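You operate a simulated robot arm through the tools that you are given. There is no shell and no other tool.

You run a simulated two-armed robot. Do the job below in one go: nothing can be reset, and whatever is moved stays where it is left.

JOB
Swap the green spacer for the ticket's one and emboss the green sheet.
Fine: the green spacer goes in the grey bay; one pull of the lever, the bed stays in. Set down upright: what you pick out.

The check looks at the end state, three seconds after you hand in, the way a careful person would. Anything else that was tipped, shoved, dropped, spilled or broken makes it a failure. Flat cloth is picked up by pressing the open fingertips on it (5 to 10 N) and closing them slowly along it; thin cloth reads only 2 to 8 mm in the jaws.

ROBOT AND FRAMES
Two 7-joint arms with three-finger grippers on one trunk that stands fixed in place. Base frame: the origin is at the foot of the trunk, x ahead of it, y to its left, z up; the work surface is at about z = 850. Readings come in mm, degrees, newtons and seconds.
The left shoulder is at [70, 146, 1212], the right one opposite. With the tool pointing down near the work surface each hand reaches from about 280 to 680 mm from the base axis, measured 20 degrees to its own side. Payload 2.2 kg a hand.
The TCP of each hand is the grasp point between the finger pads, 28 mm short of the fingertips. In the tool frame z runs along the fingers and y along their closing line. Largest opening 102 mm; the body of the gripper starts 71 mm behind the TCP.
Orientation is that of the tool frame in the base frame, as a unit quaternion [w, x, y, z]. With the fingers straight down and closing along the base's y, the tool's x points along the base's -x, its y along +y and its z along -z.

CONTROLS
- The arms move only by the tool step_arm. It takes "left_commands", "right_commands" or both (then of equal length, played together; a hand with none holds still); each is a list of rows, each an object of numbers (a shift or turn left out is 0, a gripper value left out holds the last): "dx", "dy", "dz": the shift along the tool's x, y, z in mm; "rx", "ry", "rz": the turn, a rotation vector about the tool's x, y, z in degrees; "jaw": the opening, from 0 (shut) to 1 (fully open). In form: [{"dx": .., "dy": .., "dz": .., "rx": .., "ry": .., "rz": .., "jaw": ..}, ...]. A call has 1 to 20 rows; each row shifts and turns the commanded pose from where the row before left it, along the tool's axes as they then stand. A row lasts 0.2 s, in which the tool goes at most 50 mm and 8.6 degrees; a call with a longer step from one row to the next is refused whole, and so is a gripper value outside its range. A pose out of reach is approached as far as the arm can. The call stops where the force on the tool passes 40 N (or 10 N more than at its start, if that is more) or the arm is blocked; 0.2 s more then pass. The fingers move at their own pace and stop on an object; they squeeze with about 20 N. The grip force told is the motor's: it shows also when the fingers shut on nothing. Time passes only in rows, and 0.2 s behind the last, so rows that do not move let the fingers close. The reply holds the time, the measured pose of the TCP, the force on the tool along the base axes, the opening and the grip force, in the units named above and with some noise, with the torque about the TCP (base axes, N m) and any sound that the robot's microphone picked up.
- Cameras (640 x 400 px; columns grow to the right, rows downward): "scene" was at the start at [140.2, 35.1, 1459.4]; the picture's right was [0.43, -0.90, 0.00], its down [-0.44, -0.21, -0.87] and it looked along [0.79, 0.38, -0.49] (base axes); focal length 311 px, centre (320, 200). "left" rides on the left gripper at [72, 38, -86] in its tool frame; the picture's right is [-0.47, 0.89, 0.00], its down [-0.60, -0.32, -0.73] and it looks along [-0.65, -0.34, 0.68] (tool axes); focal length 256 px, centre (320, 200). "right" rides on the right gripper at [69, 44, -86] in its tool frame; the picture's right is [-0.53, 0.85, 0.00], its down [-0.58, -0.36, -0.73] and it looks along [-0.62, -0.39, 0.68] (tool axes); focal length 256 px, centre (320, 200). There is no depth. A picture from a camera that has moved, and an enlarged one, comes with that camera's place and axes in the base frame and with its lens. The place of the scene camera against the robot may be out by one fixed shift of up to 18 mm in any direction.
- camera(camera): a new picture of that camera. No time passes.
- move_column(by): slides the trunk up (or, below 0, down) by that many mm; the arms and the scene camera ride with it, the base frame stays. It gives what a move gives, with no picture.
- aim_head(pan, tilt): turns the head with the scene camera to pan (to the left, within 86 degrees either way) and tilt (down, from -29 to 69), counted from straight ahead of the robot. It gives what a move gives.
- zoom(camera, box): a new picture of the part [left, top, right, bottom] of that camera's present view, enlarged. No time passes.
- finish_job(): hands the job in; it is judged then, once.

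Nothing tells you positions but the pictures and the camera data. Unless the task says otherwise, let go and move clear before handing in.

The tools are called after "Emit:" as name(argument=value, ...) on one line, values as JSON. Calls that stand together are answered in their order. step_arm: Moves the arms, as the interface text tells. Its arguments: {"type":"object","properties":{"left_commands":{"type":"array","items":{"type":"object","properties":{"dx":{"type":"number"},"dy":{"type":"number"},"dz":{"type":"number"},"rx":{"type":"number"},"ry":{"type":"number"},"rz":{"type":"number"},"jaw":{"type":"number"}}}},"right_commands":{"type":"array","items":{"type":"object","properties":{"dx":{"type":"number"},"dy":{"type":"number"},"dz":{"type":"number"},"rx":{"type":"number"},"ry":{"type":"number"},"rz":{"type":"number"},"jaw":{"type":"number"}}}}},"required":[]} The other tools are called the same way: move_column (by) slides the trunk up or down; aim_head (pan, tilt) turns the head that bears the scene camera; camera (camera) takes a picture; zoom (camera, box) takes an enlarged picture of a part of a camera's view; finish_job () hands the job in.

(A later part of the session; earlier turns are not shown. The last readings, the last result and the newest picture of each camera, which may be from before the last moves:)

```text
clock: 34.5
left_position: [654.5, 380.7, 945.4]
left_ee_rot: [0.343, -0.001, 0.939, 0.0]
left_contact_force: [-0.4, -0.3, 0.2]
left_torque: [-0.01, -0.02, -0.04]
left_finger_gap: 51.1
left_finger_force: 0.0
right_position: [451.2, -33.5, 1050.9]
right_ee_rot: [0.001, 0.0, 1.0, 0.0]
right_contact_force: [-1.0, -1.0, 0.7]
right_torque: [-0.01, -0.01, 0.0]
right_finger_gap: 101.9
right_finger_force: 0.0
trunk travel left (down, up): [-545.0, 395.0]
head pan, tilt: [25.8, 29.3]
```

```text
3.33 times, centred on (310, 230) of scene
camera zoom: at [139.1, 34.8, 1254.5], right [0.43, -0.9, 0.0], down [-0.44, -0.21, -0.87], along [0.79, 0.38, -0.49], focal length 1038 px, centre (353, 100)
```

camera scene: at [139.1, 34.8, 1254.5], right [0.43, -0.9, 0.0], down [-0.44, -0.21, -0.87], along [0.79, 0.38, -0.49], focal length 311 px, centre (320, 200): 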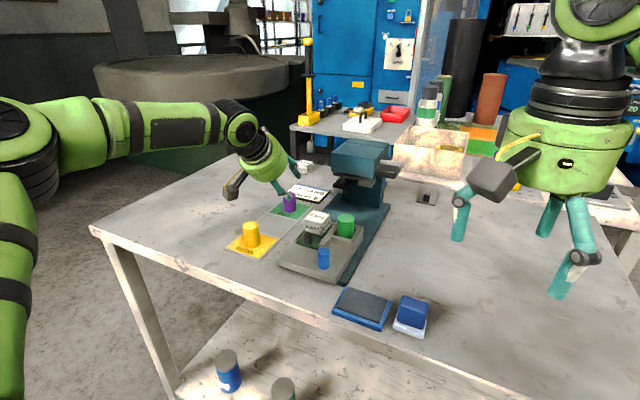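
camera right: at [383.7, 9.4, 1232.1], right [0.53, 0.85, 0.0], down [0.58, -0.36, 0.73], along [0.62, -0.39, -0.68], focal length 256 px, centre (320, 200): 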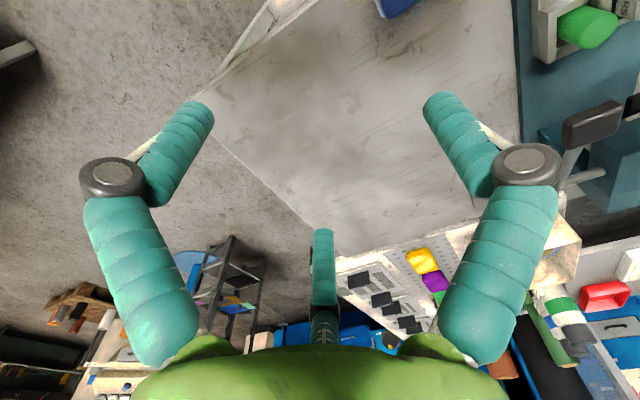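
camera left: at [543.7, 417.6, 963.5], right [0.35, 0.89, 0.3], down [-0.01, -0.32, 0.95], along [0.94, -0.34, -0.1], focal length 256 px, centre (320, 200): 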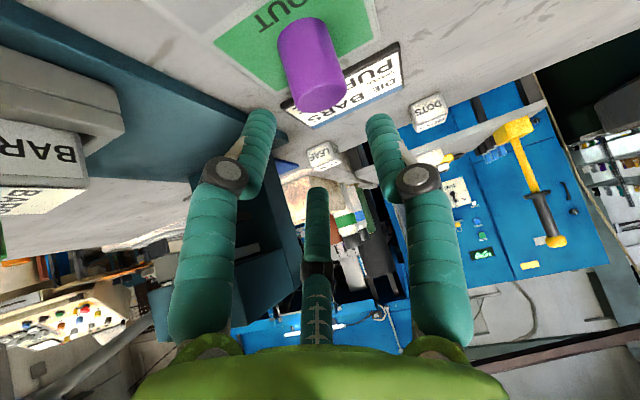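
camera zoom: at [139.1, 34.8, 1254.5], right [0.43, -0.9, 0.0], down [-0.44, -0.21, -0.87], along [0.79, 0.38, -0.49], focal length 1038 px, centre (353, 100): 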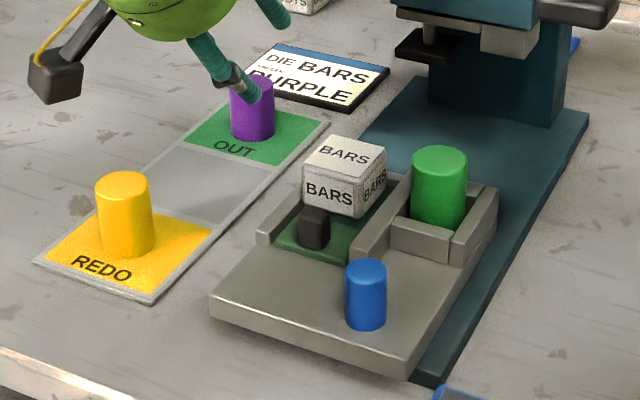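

Emit:
step_arm(left_commands=[{"dx": 8.7, "dy": -35.3, "dz": -19.1}, {"dx": 8.7, "dy": -35.3, "dz": -19.1}, {"dx": 8.7, "dy": -35.3, "dz": -19.1}, {"dx": 8.7, "dy": -35.3, "dz": -19.1}, {"dx": 8.7, "dy": -35.3, "dz": -19.1}, {}])

Emit:
zoom(camera="left", box=[200, 0, 440, 150])

Emit:
zoom(camera="scene", box=[260, 130, 440, 290])

```text
clock: 36.0
left_position: [560.0, 201.7, 989.7]
left_ee_rot: [0.343, -0.001, 0.939, -0.001]
left_contact_force: [-0.7, -0.4, -1.0]
left_torque: [0.03, -0.01, -0.01]
left_finger_gap: 51.3
left_finger_force: 0.1
right_position: [453.3, -31.7, 1049.7]
right_ee_rot: [0.0, -0.001, 1.0, 0.0]
right_contact_force: [0.0, 0.4, -0.5]
right_torque: [0.0, 0.0, 0.04]
right_finger_gap: 102.0
right_finger_force: 0.1
trunk travel left (down, up): [-545.0, 395.0]
head pan, tilt: [25.8, 29.3]
```

```text
2.67 times, centred on (320, 75) of left
camera zoom: at [449.6, 239.0, 1008.4], right [0.35, 0.89, 0.3], down [-0.01, -0.32, 0.95], along [0.94, -0.34, -0.1], focal length 683 px, centre (320, 533)
```

zoom: 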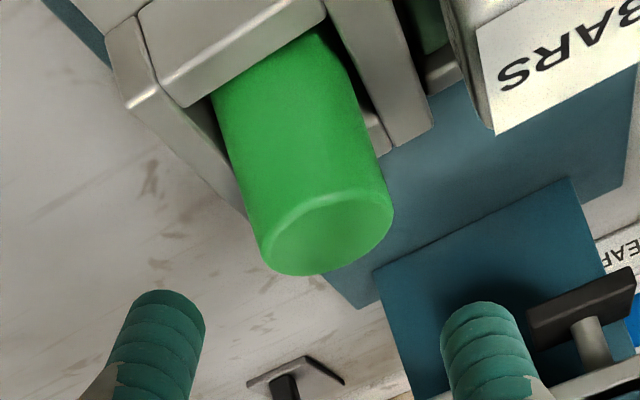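

```text
2.50 times, centred on (350, 210) of scene
camera zoom: at [140.6, 36.0, 1254.3], right [0.43, -0.9, 0.0], down [-0.44, -0.21, -0.87], along [0.78, 0.38, -0.49], focal length 778 px, centre (245, 175)
```

zoom: 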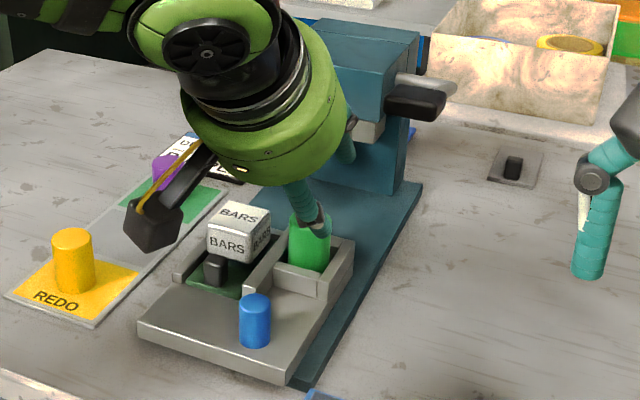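

Emit:
step_arm(left_commands=[{"dx": 3.2, "dy": 0.7, "dz": 17.8}, {"dx": 3.2, "dy": 0.7, "dz": 17.8}, {"dx": 3.2, "dy": 0.7, "dz": 17.8}, {"dx": 3.2, "dy": 0.7, "dz": 17.8}, {}])

Emit:
zoom(camera="left", box=[200, 0, 440, 200])

Emit:
zoom(camera="scene", box=[280, 130, 420, 270])

```text
clock: 37.1
left_position: [597.8, 206.2, 927.0]
left_ee_rot: [0.342, -0.001, 0.94, 0.0]
left_contact_force: [0.8, -2.6, 2.4]
left_torque: [-0.06, -0.06, 0.0]
left_finger_gap: 55.5
left_finger_force: 0.1
right_position: [453.3, -33.6, 1049.5]
right_ee_rot: [-0.001, 0.001, 1.0, 0.0]
right_contact_force: [0.3, -0.1, 0.0]
right_torque: [0.0, 0.03, 0.02]
right_finger_gap: 102.0
right_finger_force: 0.1
trunk travel left (down, up): [-545.0, 395.0]
head pan, tilt: [25.8, 29.3]
```

```text
2.00 times, centred on (320, 100) of left
camera zoom: at [486.0, 243.1, 945.2], right [0.35, 0.89, 0.3], down [-0.01, -0.32, 0.95], along [0.94, -0.34, -0.11], focal length 512 px, centre (320, 400)
```

zoom: 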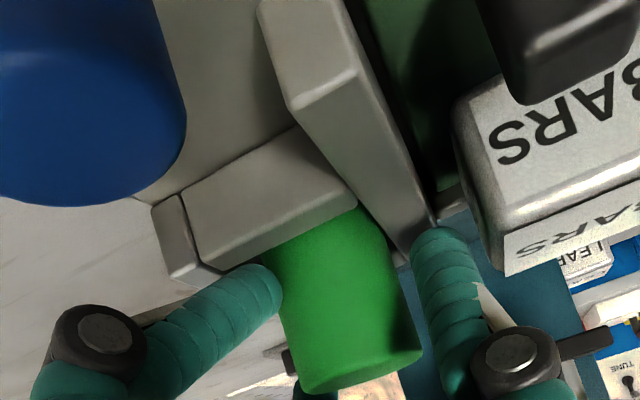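

```text
2.86 times, centred on (350, 200) of scene
camera zoom: at [140.4, 35.1, 1254.3], right [0.43, -0.9, 0.0], down [-0.44, -0.21, -0.87], along [0.79, 0.38, -0.49], focal length 890 px, centre (234, 200)
```

zoom: 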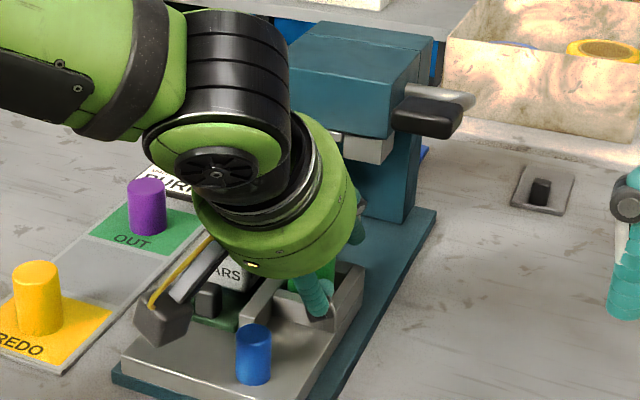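

The right finger seems to be touching the pocket wall, since the gap widened to 55.5 with a small force. I'll lift a little and check.

Emit:
step_arm(left_commands=[{"dx": -3.2, "dz": -3.8}, {"dx": -3.2, "dz": -3.8}, {}])

Emit:
zoom(camera="left", box=[200, 0, 440, 200])

```text
clock: 38.0
left_position: [596.4, 207.1, 938.1]
left_ee_rot: [0.343, -0.001, 0.939, -0.001]
left_contact_force: [0.4, 0.8, 0.8]
left_torque: [0.02, -0.01, 0.01]
left_finger_gap: 52.0
left_finger_force: 0.0
right_position: [451.5, -32.8, 1049.2]
right_ee_rot: [0.0, 0.0, 1.0, 0.0]
right_contact_force: [-1.0, 1.0, 1.0]
right_torque: [0.03, 0.0, 0.01]
right_finger_gap: 101.9
right_finger_force: 0.1
trunk travel left (down, up): [-545.0, 395.0]
head pan, tilt: [25.8, 29.3]
```

```text
2.00 times, centred on (320, 100) of left
camera zoom: at [486.0, 243.3, 955.7], right [0.35, 0.89, 0.3], down [-0.01, -0.32, 0.95], along [0.94, -0.34, -0.1], focal length 512 px, centre (320, 400)
```

zoom: 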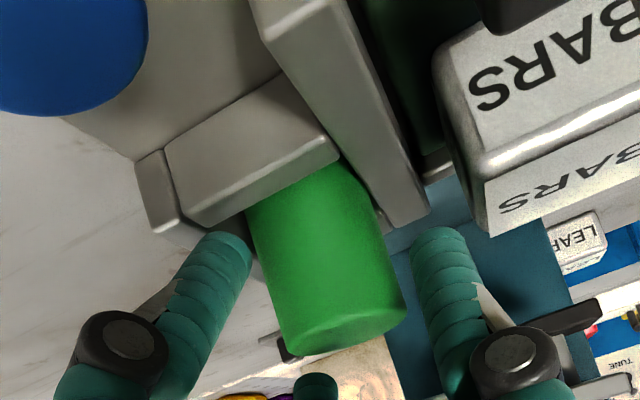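

The spacer top is actually near (598, 209, 927), and the pocket walls reach about z 901. I'll narrow the jaws, shift the hand, then close.

Emit:
step_arm(left_commands=[{"jaw": 0.43}, {"dx": 6.6, "dy": 0.7, "dz": -1}, {"dx": 6.6, "dy": 0.7, "dz": -1}, {}])

Emit:
zoom(camera="left", box=[200, 0, 440, 200])

```text
clock: 39.0
left_position: [585.0, 207.4, 933.3]
left_ee_rot: [0.346, -0.001, 0.938, 0.0]
left_contact_force: [-1.0, 3.7, 15.1]
left_torque: [0.08, 0.46, -0.13]
left_finger_gap: 43.5
left_finger_force: 0.0
right_position: [450.1, -32.9, 1049.8]
right_ee_rot: [0.001, 0.0, 1.0, -0.001]
right_contact_force: [0.0, 0.4, 1.0]
right_torque: [-0.02, -0.02, -0.04]
right_finger_gap: 102.0
right_finger_force: 0.1
trunk travel left (down, up): [-545.0, 395.0]
head pan, tilt: [25.8, 29.3]
```

```text
2.00 times, centred on (320, 100) of left
camera zoom: at [473.2, 244.3, 951.3], right [0.35, 0.89, 0.3], down [-0.02, -0.32, 0.95], along [0.94, -0.34, -0.1], focal length 512 px, centre (320, 400)
```

zoom: 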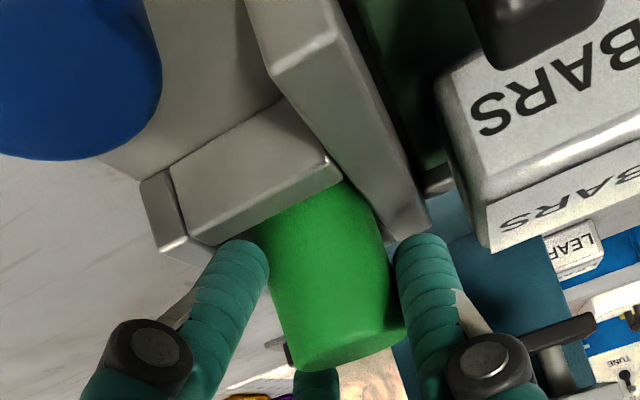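

Emit:
zoom(camera="scene", box=[260, 170, 400, 290])

Emit:
zoom(camera="right", box=[460, 0, 640, 120])

Emit:
camera(camera="left")

```text
3.33 times, centred on (330, 230) of scene
camera zoom: at [137.7, 35.0, 1254.9], right [0.43, -0.9, 0.0], down [-0.44, -0.21, -0.87], along [0.79, 0.38, -0.49], focal length 1038 px, centre (287, 100)
```

zoom: 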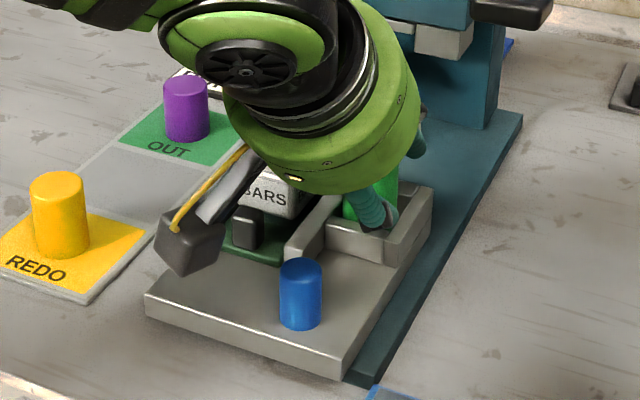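

```text
3.33 times, centred on (550, 60) of right
camera zoom: at [381.6, 9.3, 1138.1], right [0.53, 0.85, 0.0], down [0.58, -0.36, 0.73], along [0.62, -0.39, -0.68], focal length 853 px, centre (-447, 667)
```

zoom: 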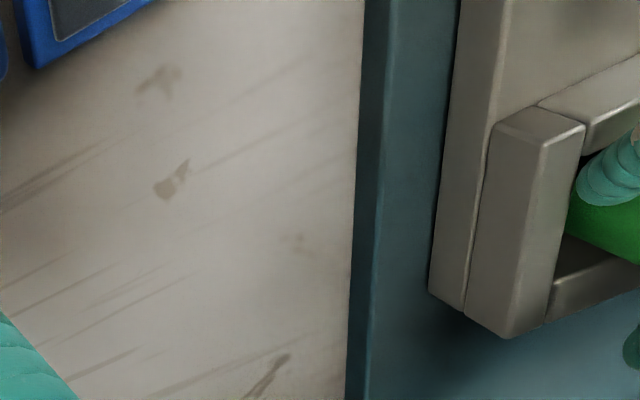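

```text
taken
camera left: at [473.2, 244.3, 951.3], right [0.35, 0.89, 0.3], down [-0.02, -0.32, 0.95], along [0.94, -0.34, -0.1], focal length 256 px, centre (320, 200)
```

left: 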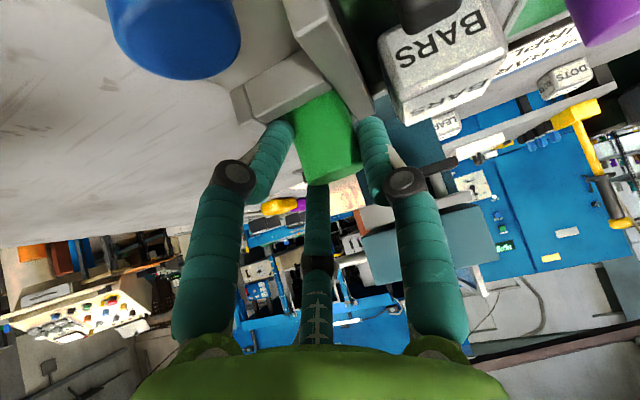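

There's an unexpected 15 N upward force here. I'll rise in small steps to find where it disappears.

Emit:
step_arm(left_commands=[{"dx": -1.9, "dz": -2.3}, {}])

Emit:
step_arm(left_commands=[{"dx": -1.9, "dz": -2.3}, {}])

Emit:
step_arm(left_commands=[{"dx": -1.9, "dz": -2.3}, {}])

```text
clock: 39.5
left_position: [584.4, 207.3, 933.4]
left_ee_rot: [0.342, -0.001, 0.94, 0.001]
left_contact_force: [-1.2, -1.2, 1.6]
left_torque: [-0.04, 0.0, -0.05]
left_finger_gap: 46.9
left_finger_force: 0.7
right_position: [452.7, -34.6, 1049.4]
right_ee_rot: [0.0, 0.0, 1.0, 0.0]
right_contact_force: [0.5, 0.2, 0.0]
right_torque: [0.01, -0.01, -0.04]
right_finger_gap: 102.2
right_finger_force: 0.0
trunk travel left (down, up): [-545.0, 395.0]
head pan, tilt: [25.8, 29.3]
```

```text
clock: 40.1
left_position: [586.1, 207.7, 935.7]
left_ee_rot: [0.342, -0.001, 0.94, 0.0]
left_contact_force: [-0.2, 1.8, 0.9]
left_torque: [0.07, 0.01, -0.03]
left_finger_gap: 44.6
left_finger_force: 0.1
right_position: [453.1, -32.4, 1049.5]
right_ee_rot: [0.0, 0.0, 1.0, 0.0]
right_contact_force: [-0.7, 0.7, 0.2]
right_torque: [0.03, 0.03, -0.03]
right_finger_gap: 102.0
right_finger_force: 0.0
trunk travel left (down, up): [-545.0, 395.0]
head pan, tilt: [25.8, 29.3]
```

```text
clock: 40.8
left_position: [584.4, 208.9, 941.0]
left_ee_rot: [0.342, -0.001, 0.94, 0.0]
left_contact_force: [0.7, 0.2, -0.8]
left_torque: [-0.03, -0.03, 0.0]
left_finger_gap: 43.6
left_finger_force: 0.0
right_position: [453.3, -32.6, 1049.5]
right_ee_rot: [0.0, -0.001, 1.0, 0.0]
right_contact_force: [0.0, -0.4, -0.7]
right_torque: [-0.04, 0.0, 0.02]
right_finger_gap: 102.0
right_finger_force: 0.1
trunk travel left (down, up): [-545.0, 395.0]
head pan, tilt: [25.8, 29.3]
```

Emit:
step_arm(left_commands=[{"jaw": 0.38}, {"jaw": 0.34}, {"jaw": 0.3}, {}])

Emit:
zoom(camera="left", box=[200, 0, 440, 200])

```text
clock: 41.8
left_position: [585.0, 208.8, 939.6]
left_ee_rot: [0.343, 0.0, 0.939, 0.0]
left_contact_force: [-2.0, -1.3, -0.1]
left_torque: [-0.14, 0.16, -0.03]
left_finger_gap: 36.9
left_finger_force: 20.0
right_position: [452.2, -34.7, 1050.3]
right_ee_rot: [0.0, 0.0, 1.0, 0.0]
right_contact_force: [-0.1, -0.3, 0.6]
right_torque: [-0.01, 0.02, 0.01]
right_finger_gap: 102.0
right_finger_force: 0.0
trunk travel left (down, up): [-545.0, 395.0]
head pan, tilt: [25.8, 29.3]
```

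```text
2.00 times, centred on (320, 100) of left
camera zoom: at [473.9, 245.2, 958.4], right [0.35, 0.89, 0.3], down [-0.01, -0.32, 0.95], along [0.94, -0.34, -0.1], focal length 512 px, centre (320, 400)
```

zoom: 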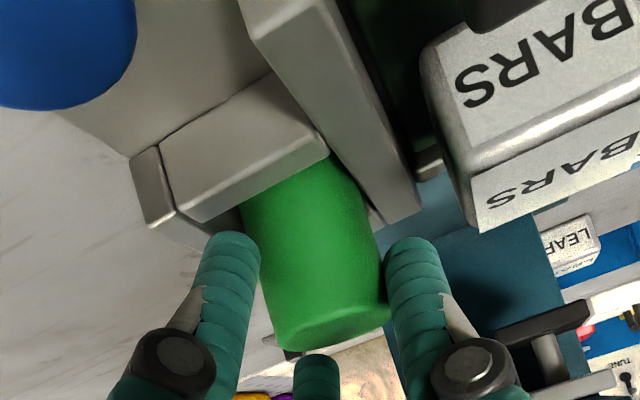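

The grip is firm: 36.9 mm gap, 20 N, almost no side force. Now I'll lift straight up.

Emit:
step_arm(left_commands=[{"dx": -3.9, "dz": -4.6}, {"dx": -6.4, "dz": -7.6}, {}])

Emit:
step_arm(left_commands=[{"dx": -12.9, "dz": -15.3}, {"dx": -12.9, "dz": -15.3}, {"dx": -12.9, "dz": -15.3}, {}])

Emit:
camera(camera="left")

Emit:
zoom(camera="scene", box=[240, 130, 420, 290])

```text
clock: 42.5
left_position: [586.0, 208.0, 955.4]
left_ee_rot: [0.343, 0.0, 0.939, -0.001]
left_contact_force: [-2.4, -2.1, -3.4]
left_torque: [-0.15, 0.15, -0.05]
left_finger_gap: 36.0
left_finger_force: 19.7
right_position: [452.4, -33.9, 1050.4]
right_ee_rot: [0.0, 0.0, 1.0, 0.0]
right_contact_force: [-0.5, -1.0, -0.4]
right_torque: [0.01, -0.01, -0.01]
right_finger_gap: 101.9
right_finger_force: 0.0
trunk travel left (down, up): [-545.0, 395.0]
head pan, tilt: [25.8, 29.3]
```

```text
clock: 43.5
left_position: [586.5, 207.1, 1016.8]
left_ee_rot: [0.343, -0.001, 0.939, 0.0]
left_contact_force: [-0.8, 0.6, -3.2]
left_torque: [-0.05, 0.01, 0.02]
left_finger_gap: 35.0
left_finger_force: 20.3
right_position: [452.9, -33.4, 1050.4]
right_ee_rot: [-0.001, 0.0, 1.0, 0.0]
right_contact_force: [0.1, -0.5, 0.2]
right_torque: [-0.01, 0.03, 0.01]
right_finger_gap: 102.0
right_finger_force: 0.0
trunk travel left (down, up): [-545.0, 395.0]
head pan, tilt: [25.8, 29.3]
```

```text
taken
camera left: at [475.8, 244.5, 1035.3], right [0.35, 0.89, 0.3], down [-0.01, -0.32, 0.95], along [0.94, -0.34, -0.1], focal length 256 px, centre (320, 200)
```

left: 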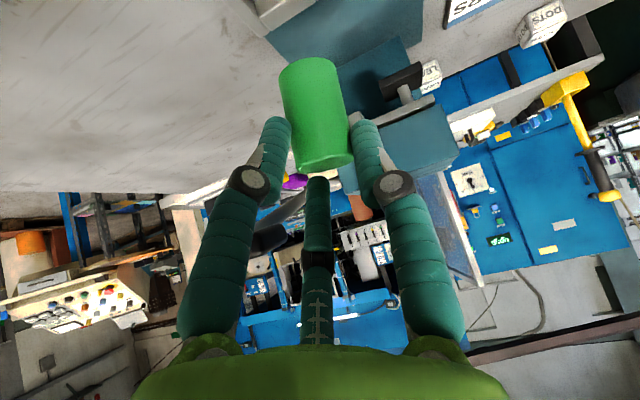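

```text
2.50 times, centred on (330, 210) of scene
camera zoom: at [140.8, 35.4, 1254.3], right [0.43, -0.9, 0.0], down [-0.44, -0.21, -0.87], along [0.78, 0.38, -0.49], focal length 778 px, centre (295, 175)
```

zoom: 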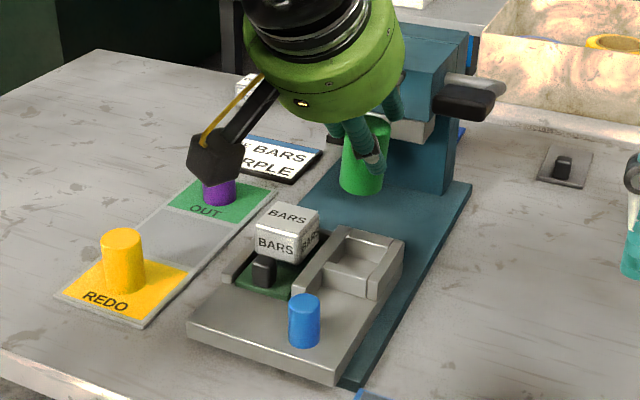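

Green is out, with a slight lean of about 6° in the grip. I'll carry it over the grey bay and look again.

Emit:
step_arm(left_commands=[{"dx": -2.8, "dy": 43.5, "dz": 2.3}, {"dx": -2.8, "dy": 43.5, "dz": 2.3}, {"dx": -2.8, "dy": 43.5, "dz": 2.3}, {"dx": -2.8, "dy": 43.5, "dz": 2.3}, {"dx": 16.7, "dz": 19.9}, {"dx": 8.4, "dz": 10}, {}])

Emit:
camera(camera="left")

Emit:
zoom(camera="scene", box=[200, 120, 380, 280])

Emit:
zoom(camera="scene", box=[280, 190, 380, 290])

```text
clock: 45.1
left_position: [600.6, 382.6, 976.5]
left_ee_rot: [0.343, 0.0, 0.939, 0.0]
left_contact_force: [-0.3, -0.2, -2.8]
left_torque: [-0.02, 0.06, 0.01]
left_finger_gap: 34.5
left_finger_force: 19.8
right_position: [452.5, -33.5, 1050.3]
right_ee_rot: [0.0, 0.0, 1.0, 0.0]
right_contact_force: [-0.1, -0.2, 0.0]
right_torque: [0.01, 0.02, -0.02]
right_finger_gap: 101.9
right_finger_force: 0.1
trunk travel left (down, up): [-545.0, 395.0]
head pan, tilt: [25.8, 29.3]
```

```text
taken
camera left: at [489.8, 419.7, 995.2], right [0.35, 0.89, 0.3], down [-0.01, -0.32, 0.95], along [0.94, -0.34, -0.1], focal length 256 px, centre (320, 200)
```

left: 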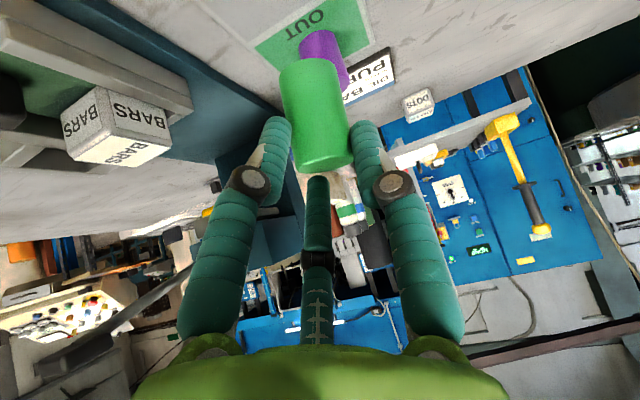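

```text
2.50 times, centred on (290, 200) of scene
camera zoom: at [140.6, 35.1, 1254.3], right [0.43, -0.9, 0.0], down [-0.44, -0.21, -0.87], along [0.78, 0.38, -0.49], focal length 778 px, centre (395, 200)
```

zoom: 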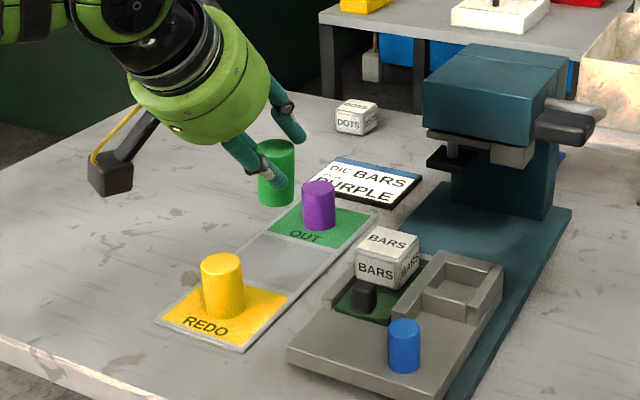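

```text
4.00 times, centred on (330, 240) of scene
camera zoom: at [140.6, 35.1, 1254.3], right [0.43, -0.9, 0.0], down [-0.44, -0.21, -0.87], along [0.78, 0.38, -0.49], focal length 1245 px, centre (280, 40)
```

zoom: 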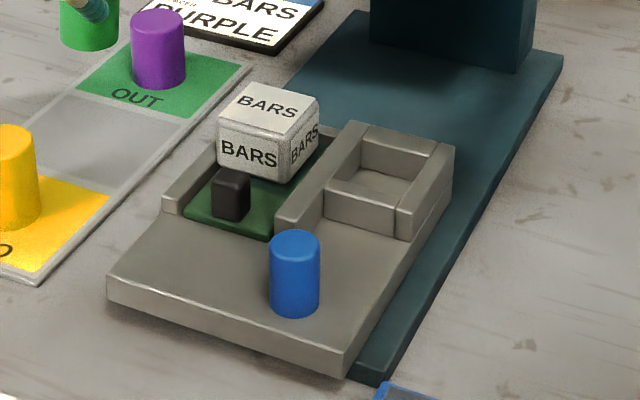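

Emit:
step_arm(left_commands=[{"dx": 17.2, "dy": 2.5, "dz": 18.2}, {"dx": 10, "dy": 2.5, "dz": 10.5}, {"rx": 5.35, "rz": -4.5}, {}])

Emit:
camera(camera="left")

Emit:
zoom(camera="left", box=[220, 0, 420, 180])

Emit:
zoom(camera="scene", box=[220, 150, 340, 270])

```text
clock: 46.1
left_position: [598.4, 387.5, 937.0]
left_ee_rot: [0.343, -0.022, 0.937, -0.058]
left_contact_force: [0.0, 0.1, -2.1]
left_torque: [-0.01, 0.04, 0.03]
left_finger_gap: 34.8
left_finger_force: 20.3
right_position: [453.6, -33.0, 1049.3]
right_ee_rot: [-0.001, 0.0, 1.0, 0.0]
right_contact_force: [-0.7, 0.0, -0.2]
right_torque: [0.02, 0.01, -0.01]
right_finger_gap: 102.0
right_finger_force: 0.0
trunk travel left (down, up): [-545.0, 395.0]
head pan, tilt: [25.8, 29.3]
```

```text
taken
camera left: at [487.4, 426.8, 950.2], right [0.35, 0.92, 0.19], down [-0.01, -0.2, 0.98], along [0.93, -0.35, -0.06], focal length 256 px, centre (320, 200)
```

left: 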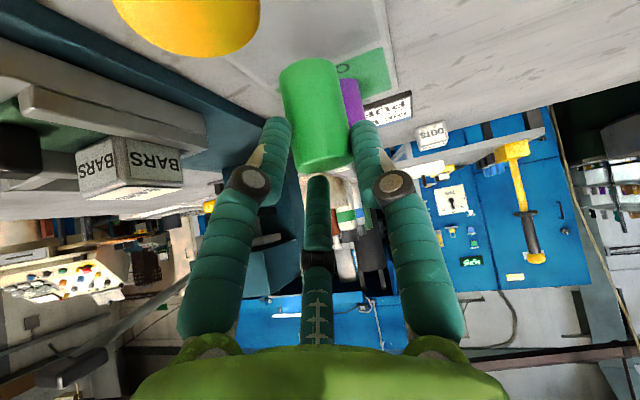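

```text
2.22 times, centred on (320, 90) of left
camera zoom: at [487.4, 426.8, 950.2], right [0.35, 0.92, 0.19], down [-0.01, -0.2, 0.98], along [0.93, -0.35, -0.06], focal length 569 px, centre (320, 444)
```

zoom: 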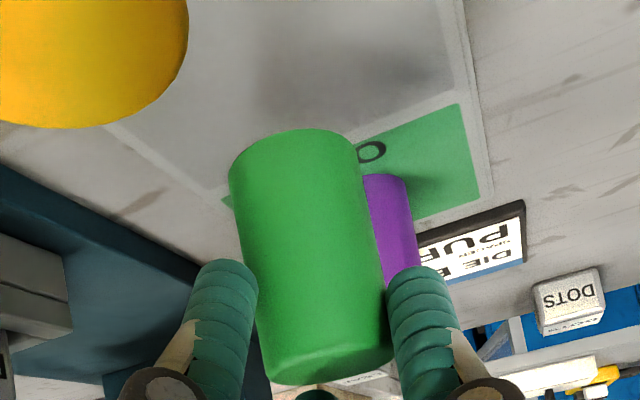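

```text
3.33 times, centred on (280, 210) of scene
camera zoom: at [140.8, 34.8, 1254.3], right [0.43, -0.9, 0.0], down [-0.44, -0.21, -0.87], along [0.78, 0.38, -0.49], focal length 1038 px, centre (453, 167)
```

zoom: 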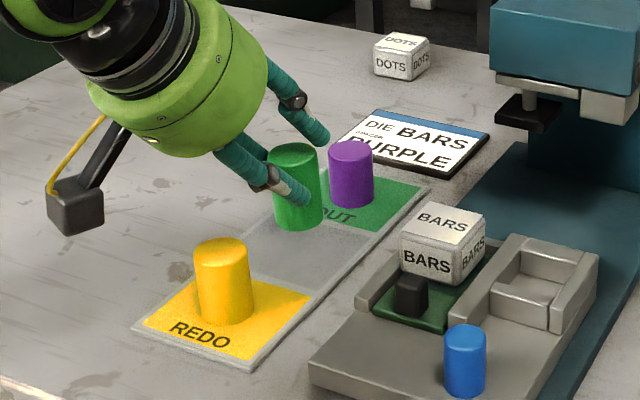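

Now upright to within about a degree, and centred over the grey bay. I'll lower gently until it touches.

Emit:
step_arm(left_commands=[{"dx": 5.8, "dy": 1.1, "dz": 6.8}, {"dx": 5.8, "dy": 1.1, "dz": 6.8}, {}])

Emit:
step_arm(left_commands=[{"dx": 1.3, "dy": 0.25, "dz": 1.5}, {"dx": 1.3, "dy": 0.25, "dz": 1.5}, {}])

Emit:
zoom(camera="left", box=[220, 0, 420, 180])

Emit:
zoom(camera="scene", box=[220, 150, 340, 270])

```text
clock: 47.0
left_position: [597.4, 387.0, 918.6]
left_ee_rot: [0.343, -0.022, 0.937, -0.058]
left_contact_force: [-0.2, 0.2, -3.8]
left_torque: [0.03, 0.06, -0.04]
left_finger_gap: 34.8
left_finger_force: 20.0
right_position: [453.0, -32.6, 1050.7]
right_ee_rot: [0.0, 0.0, 1.0, 0.0]
right_contact_force: [-0.7, -0.4, -0.1]
right_torque: [0.04, -0.02, 0.02]
right_finger_gap: 102.2
right_finger_force: 0.1
trunk travel left (down, up): [-545.0, 395.0]
head pan, tilt: [25.8, 29.3]
```

```text
clock: 47.8
left_position: [599.3, 387.4, 914.5]
left_ee_rot: [0.342, -0.022, 0.938, -0.058]
left_contact_force: [0.3, 0.7, -0.8]
left_torque: [0.05, 0.04, -0.01]
left_finger_gap: 34.5
left_finger_force: 20.0
right_position: [452.4, -32.9, 1049.2]
right_ee_rot: [0.0, 0.0, 1.0, 0.0]
right_contact_force: [0.3, -1.0, 0.2]
right_torque: [0.02, 0.05, 0.0]
right_finger_gap: 102.2
right_finger_force: 0.0
trunk travel left (down, up): [-545.0, 395.0]
head pan, tilt: [25.8, 29.3]
```

```text
2.22 times, centred on (320, 90) of left
camera zoom: at [486.7, 426.7, 928.8], right [0.35, 0.92, 0.19], down [-0.01, -0.2, 0.98], along [0.94, -0.35, -0.06], focal length 569 px, centre (320, 444)
```

zoom: 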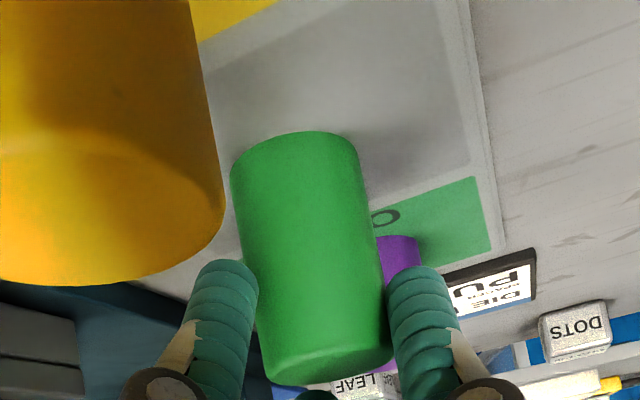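

```text
3.33 times, centred on (280, 210) of scene
camera zoom: at [140.4, 35.3, 1254.4], right [0.43, -0.9, 0.0], down [-0.44, -0.21, -0.87], along [0.79, 0.38, -0.49], focal length 1038 px, centre (453, 167)
```

zoom: 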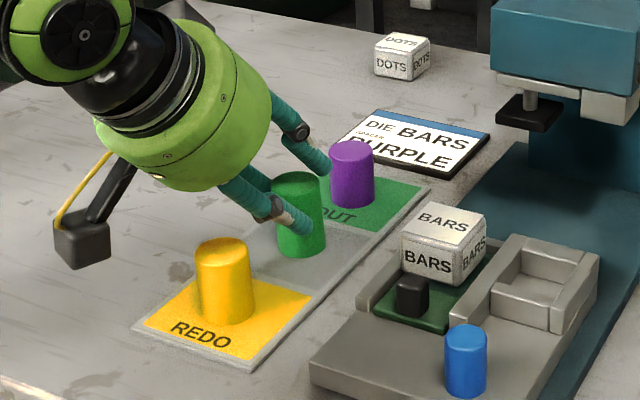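

Emit:
step_arm(left_commands=[{"dx": 1.0, "dy": 0.2, "dz": 1.15}, {}])

Emit:
step_arm(left_commands=[{"dx": 1.0, "dy": 0.2, "dz": 1.15}, {}])

Emit:
step_arm(left_commands=[{"dx": 1.0, "dy": 0.2, "dz": 1.15}, {}])

```text
clock: 48.4
left_position: [597.1, 386.9, 914.5]
left_ee_rot: [0.344, -0.02, 0.937, -0.058]
left_contact_force: [0.6, 1.8, 5.5]
left_torque: [0.16, -0.04, 0.0]
left_finger_gap: 34.1
left_finger_force: 20.0
right_position: [452.6, -32.7, 1049.8]
right_ee_rot: [-0.001, 0.001, 1.0, 0.0]
right_contact_force: [0.3, 0.0, 0.2]
right_torque: [0.0, 0.01, 0.02]
right_finger_gap: 102.0
right_finger_force: 0.1
trunk travel left (down, up): [-545.0, 395.0]
head pan, tilt: [25.8, 29.3]
```

```text
clock: 49.0
left_position: [596.7, 386.2, 915.8]
left_ee_rot: [0.346, -0.022, 0.936, -0.058]
left_contact_force: [3.3, 3.7, 12.1]
left_torque: [0.25, -0.2, 0.05]
left_finger_gap: 34.3
left_finger_force: 20.4
right_position: [451.2, -33.7, 1051.0]
right_ee_rot: [0.0, 0.0, 1.0, 0.0]
right_contact_force: [0.1, 0.6, -0.4]
right_torque: [0.01, -0.02, 0.0]
right_finger_gap: 101.8
right_finger_force: 0.0
trunk travel left (down, up): [-545.0, 395.0]
head pan, tilt: [25.8, 29.3]
```

```text
clock: 49.5
left_position: [596.4, 386.7, 914.4]
left_ee_rot: [0.347, -0.021, 0.936, -0.057]
left_contact_force: [4.8, 6.4, 20.5]
left_torque: [0.33, -0.29, 0.06]
left_finger_gap: 34.4
left_finger_force: 20.3
right_position: [450.5, -33.5, 1049.8]
right_ee_rot: [0.001, 0.0, 1.0, 0.0]
right_contact_force: [0.0, -0.2, -0.4]
right_torque: [-0.05, 0.01, -0.01]
right_finger_gap: 101.8
right_finger_force: 0.2
trunk travel left (down, up): [-545.0, 395.0]
head pan, tilt: [25.8, 29.3]
```

Emit:
step_arm(left_commands=[{"dx": -1.7, "dy": -0.3, "dz": -2.0}, {}])

Emit:
step_arm(left_commands=[{"jaw": 0.36}, {"jaw": 0.4}, {"jaw": 0.45}, {"jaw": 0.5}, {}])

Emit:
zoom(camera="left", box=[220, 0, 420, 180])

Emit:
zoom(camera="scene", box=[220, 150, 340, 270])

```text
clock: 50.1
left_position: [596.9, 385.6, 913.4]
left_ee_rot: [0.343, -0.022, 0.937, -0.057]
left_contact_force: [5.1, 3.0, 16.3]
left_torque: [0.07, -0.31, 0.05]
left_finger_gap: 34.3
left_finger_force: 20.1
right_position: [451.4, -34.3, 1050.6]
right_ee_rot: [0.001, 0.0, 1.0, 0.001]
right_contact_force: [0.3, -1.3, 0.5]
right_torque: [0.0, 0.01, -0.01]
right_finger_gap: 102.0
right_finger_force: 0.0
trunk travel left (down, up): [-545.0, 395.0]
head pan, tilt: [25.8, 29.3]
```

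```text
clock: 51.4
left_position: [596.9, 387.0, 913.2]
left_ee_rot: [0.342, -0.022, 0.938, -0.058]
left_contact_force: [-0.7, 0.1, -0.4]
left_torque: [-0.04, -0.04, -0.02]
left_finger_gap: 51.0
left_finger_force: 0.0
right_position: [452.6, -33.2, 1050.0]
right_ee_rot: [0.0, 0.0, 1.0, 0.0]
right_contact_force: [-0.1, -0.3, -0.2]
right_torque: [0.0, 0.02, 0.01]
right_finger_gap: 102.2
right_finger_force: 0.1
trunk travel left (down, up): [-545.0, 395.0]
head pan, tilt: [25.8, 29.3]
```

```text
2.22 times, centred on (320, 90) of left
camera zoom: at [486.3, 426.8, 926.2], right [0.35, 0.92, 0.19], down [-0.01, -0.2, 0.98], along [0.94, -0.35, -0.06], focal length 569 px, centre (320, 444)
```

zoom: 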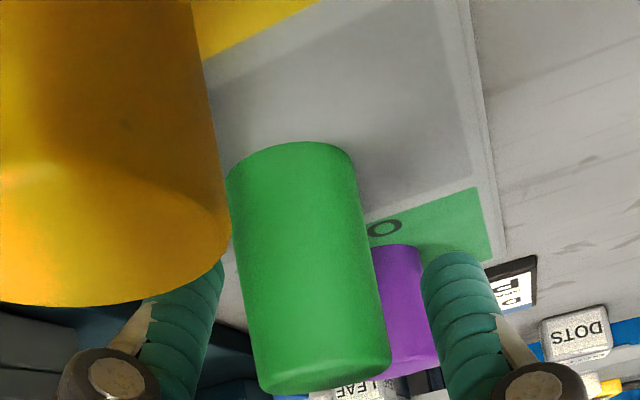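

```text
3.33 times, centred on (280, 210) of scene
camera zoom: at [140.2, 35.1, 1254.4], right [0.43, -0.9, 0.0], down [-0.44, -0.21, -0.87], along [0.79, 0.38, -0.49], focal length 1038 px, centre (453, 167)
```

zoom: 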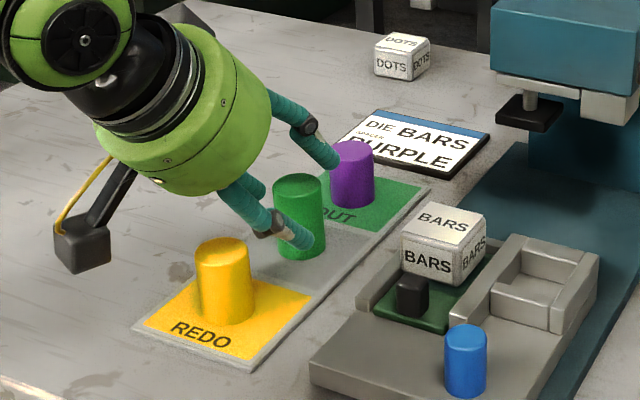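

Green stands upright in the grey bay. I'll back out along the fingers, undo the roll and line up on the purple spacer.

Emit:
step_arm(left_commands=[{"dz": -15}, {"dz": -20}, {"dz": -30}, {"rx": -5.35, "rz": 4.5}, {}])

Emit:
zoom(camera="scene", box=[220, 150, 340, 270])

Emit:
camera(camera="left")

```text
clock: 52.5
left_position: [554.9, 395.0, 963.5]
left_ee_rot: [0.343, -0.001, 0.939, 0.0]
left_contact_force: [-0.3, 0.3, 1.0]
left_torque: [-0.02, 0.0, 0.02]
left_finger_gap: 50.9
left_finger_force: 0.1
right_position: [451.8, -33.4, 1050.0]
right_ee_rot: [0.0, 0.0, 1.0, 0.0]
right_contact_force: [0.5, 0.1, 0.5]
right_torque: [-0.02, -0.01, 0.01]
right_finger_gap: 101.9
right_finger_force: 0.0
trunk travel left (down, up): [-545.0, 395.0]
head pan, tilt: [25.8, 29.3]
```

```text
3.33 times, centred on (280, 210) of scene
camera zoom: at [139.8, 35.8, 1254.4], right [0.43, -0.9, 0.0], down [-0.44, -0.21, -0.87], along [0.79, 0.38, -0.49], focal length 1038 px, centre (453, 167)
```

zoom: 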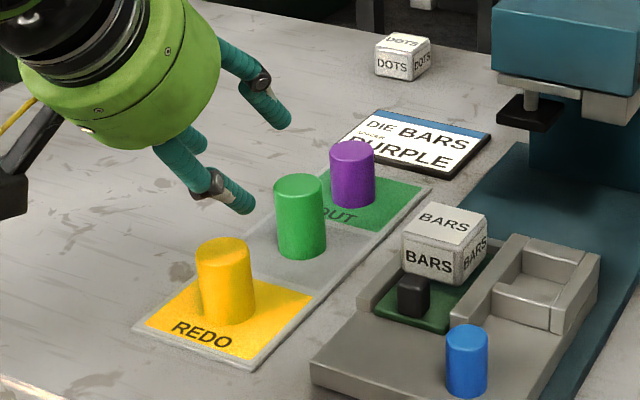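

```text
taken
camera left: at [443.8, 431.2, 981.1], right [0.35, 0.89, 0.3], down [-0.01, -0.32, 0.95], along [0.94, -0.34, -0.1], focal length 256 px, centre (320, 200)
```

left: 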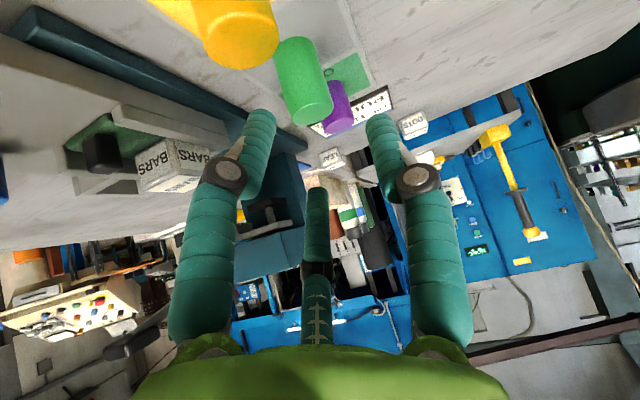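

Green is standing cleanly. I'll go to a 30° pitch and hover behind the purple spacer.

Emit:
step_arm(left_commands=[{"ry": 5}, {"ry": 5}, {"dx": -25.6, "dy": -3, "dz": 16.1}, {"dx": -25.6, "dy": -3, "dz": 16.1}, {"dx": -25.6, "dy": -3, "dz": 16.1}, {}])

Emit:
zoom(camera="left", box=[200, 0, 440, 180])

Emit:
zoom(camera="scene", box=[220, 120, 340, 240])

```text
clock: 54.0
left_position: [645.8, 383.8, 958.8]
left_ee_rot: [0.26, 0.0, 0.966, -0.001]
left_contact_force: [-0.7, 0.7, 0.0]
left_torque: [-0.03, -0.01, 0.02]
left_finger_gap: 50.9
left_finger_force: 0.0
right_position: [451.3, -33.9, 1050.6]
right_ee_rot: [0.001, 0.001, 1.0, 0.0]
right_contact_force: [-0.3, 0.2, 1.3]
right_torque: [-0.05, -0.01, -0.01]
right_finger_gap: 102.0
right_finger_force: 0.0
trunk travel left (down, up): [-545.0, 395.0]
head pan, tilt: [25.8, 29.3]
```

```text
2.22 times, centred on (320, 90) of left
camera zoom: at [540.1, 420.0, 995.9], right [0.4, 0.89, 0.23], down [0.15, -0.32, 0.94], along [0.9, -0.34, -0.26], focal length 569 px, centre (320, 444)
```

zoom: 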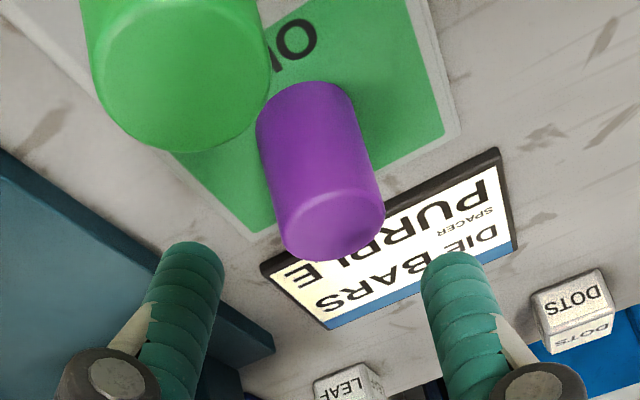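

```text
3.33 times, centred on (280, 180) of scene
camera zoom: at [139.3, 35.3, 1254.5], right [0.43, -0.9, 0.0], down [-0.44, -0.21, -0.87], along [0.79, 0.38, -0.49], focal length 1038 px, centre (453, 267)
```

zoom: 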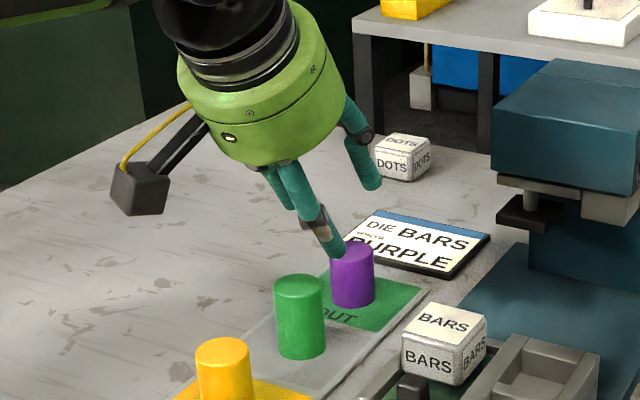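

Emit:
step_arm(left_commands=[{"jaw": 0.45, "dy": 1.07, "dz": 19.7}, {"dy": 1.07, "dz": 19.7}, {"dy": 1.07, "dz": 19.7}, {}])

Emit:
camera(camera="left")

Emit:
zoom(camera="left", box=[220, 60, 420, 220])

Emit:
zoom(camera="scene", box=[220, 120, 340, 240])

```text
clock: 55.0
left_position: [675.6, 388.2, 907.2]
left_ee_rot: [0.261, -0.001, 0.965, 0.0]
left_contact_force: [0.0, 0.6, -0.2]
left_torque: [-0.01, -0.03, 0.01]
left_finger_gap: 45.8
left_finger_force: 0.1
right_position: [451.8, -33.6, 1050.2]
right_ee_rot: [-0.001, 0.0, 1.0, 0.0]
right_contact_force: [0.4, 0.4, -0.2]
right_torque: [-0.01, -0.03, -0.02]
right_finger_gap: 101.8
right_finger_force: 0.0
trunk travel left (down, up): [-545.0, 395.0]
head pan, tilt: [25.8, 29.3]
```

```text
taken
camera left: at [569.1, 424.7, 945.2], right [0.4, 0.89, 0.23], down [0.15, -0.32, 0.94], along [0.9, -0.34, -0.26], focal length 256 px, centre (320, 200)
```

left: 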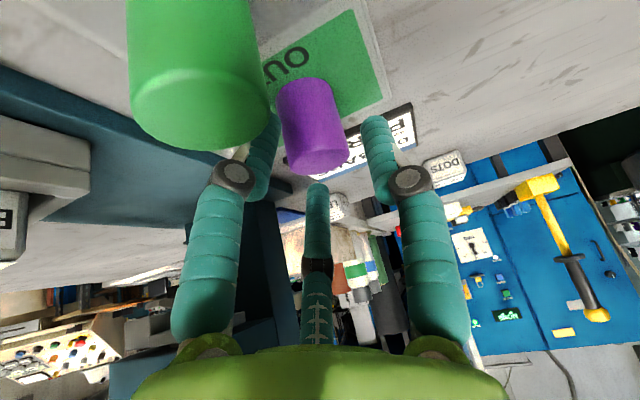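

```text
2.50 times, centred on (320, 140) of left
camera zoom: at [569.1, 424.7, 945.2], right [0.4, 0.89, 0.23], down [0.15, -0.32, 0.94], along [0.9, -0.34, -0.26], focal length 640 px, centre (320, 350)
```

zoom: 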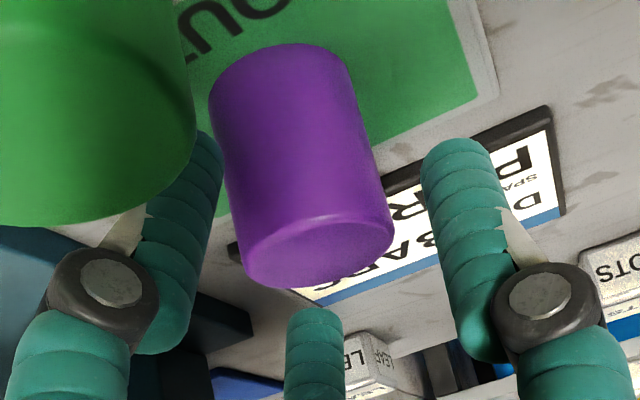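

```text
3.33 times, centred on (280, 180) of scene
camera zoom: at [139.6, 35.0, 1254.5], right [0.43, -0.9, 0.0], down [-0.44, -0.21, -0.87], along [0.79, 0.38, -0.49], focal length 1038 px, centre (453, 267)
```

zoom: 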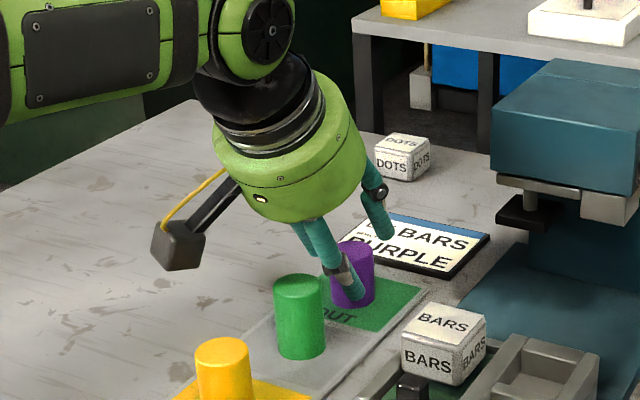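

Emit:
step_arm(left_commands=[{"dy": -1, "jaw": 0.4}, {"jaw": 0.36}, {"jaw": 0.33}, {"jaw": 0.3}, {"jaw": 0.26}, {}])

Emit:
zoom(camera="left", box=[220, 60, 420, 220])

Emit:
zoom(camera="scene", box=[220, 120, 340, 240])

```text
clock: 56.4
left_position: [674.9, 385.9, 906.8]
left_ee_rot: [0.26, -0.001, 0.966, 0.0]
left_contact_force: [1.3, 0.1, 0.8]
left_torque: [0.0, -0.01, 0.04]
left_finger_gap: 33.7
left_finger_force: 20.4
right_position: [453.0, -32.7, 1050.0]
right_ee_rot: [0.0, 0.001, 1.0, 0.001]
right_contact_force: [0.4, 0.4, -0.9]
right_torque: [-0.02, -0.02, -0.01]
right_finger_gap: 102.0
right_finger_force: 0.0
trunk travel left (down, up): [-545.0, 395.0]
head pan, tilt: [25.8, 29.3]
```

```text
2.50 times, centred on (320, 140) of left
camera zoom: at [569.6, 423.7, 945.1], right [0.4, 0.89, 0.23], down [0.16, -0.32, 0.94], along [0.9, -0.34, -0.26], focal length 640 px, centre (320, 350)
```

zoom: 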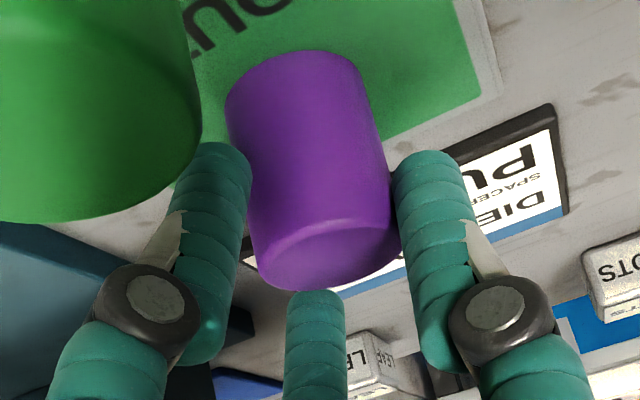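

```text
3.33 times, centred on (280, 180) of scene
camera zoom: at [140.3, 35.1, 1254.4], right [0.43, -0.9, 0.0], down [-0.44, -0.21, -0.87], along [0.79, 0.38, -0.49], focal length 1038 px, centre (453, 267)
```

zoom: 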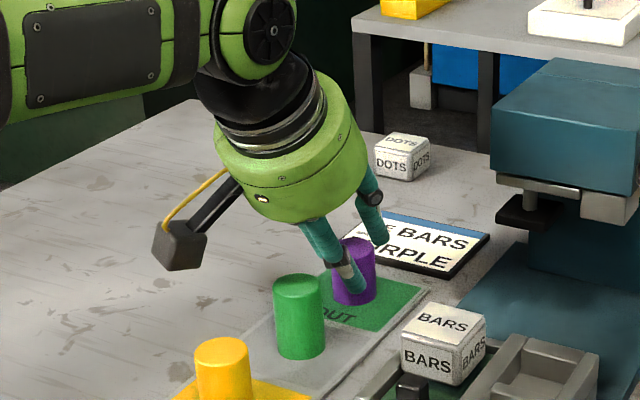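

Emit:
step_arm(left_commands=[{"dx": -4, "dz": -6.9}, {"dx": -5, "dz": -8.7}, {}])

Emit:
zoom(camera="left", box=[220, 60, 420, 220])

Emit:
zoom(camera="scene", box=[220, 120, 340, 240])

```text
clock: 57.1
left_position: [676.2, 386.8, 924.0]
left_ee_rot: [0.26, 0.0, 0.966, 0.0]
left_contact_force: [0.5, 0.0, -2.5]
left_torque: [0.0, 0.03, 0.02]
left_finger_gap: 33.7
left_finger_force: 19.7
right_position: [452.9, -32.3, 1049.4]
right_ee_rot: [0.0, 0.0, 1.0, 0.001]
right_contact_force: [-0.2, 0.5, 0.2]
right_torque: [0.03, 0.01, 0.03]
right_finger_gap: 101.9
right_finger_force: 0.0
trunk travel left (down, up): [-545.0, 395.0]
head pan, tilt: [25.8, 29.3]
```

```text
2.50 times, centred on (320, 140) of left
camera zoom: at [569.6, 424.1, 962.4], right [0.4, 0.89, 0.23], down [0.16, -0.32, 0.94], along [0.9, -0.34, -0.27], focal length 640 px, centre (320, 350)
```

zoom: 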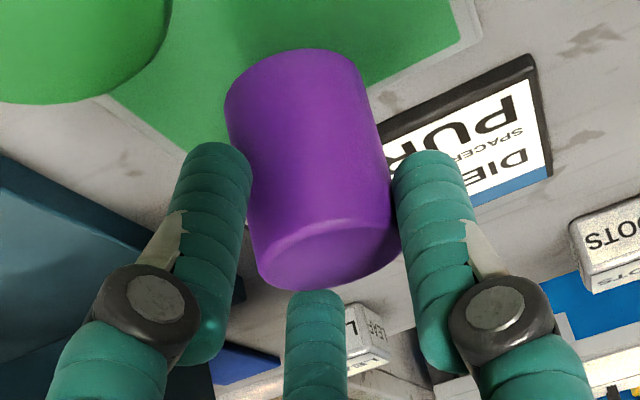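

```text
3.33 times, centred on (280, 180) of scene
camera zoom: at [140.9, 35.6, 1254.3], right [0.43, -0.9, 0.0], down [-0.44, -0.21, -0.87], along [0.78, 0.38, -0.49], focal length 1038 px, centre (453, 267)
```

zoom: 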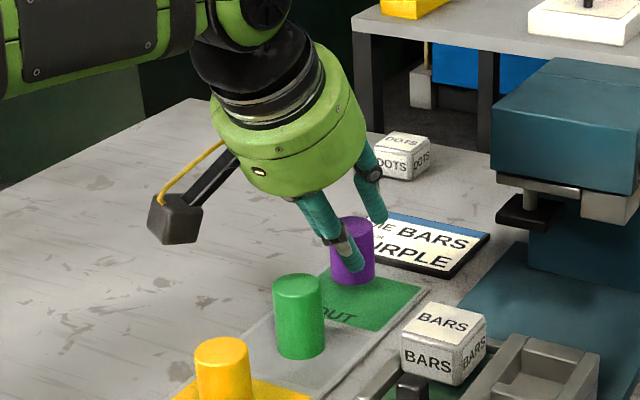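

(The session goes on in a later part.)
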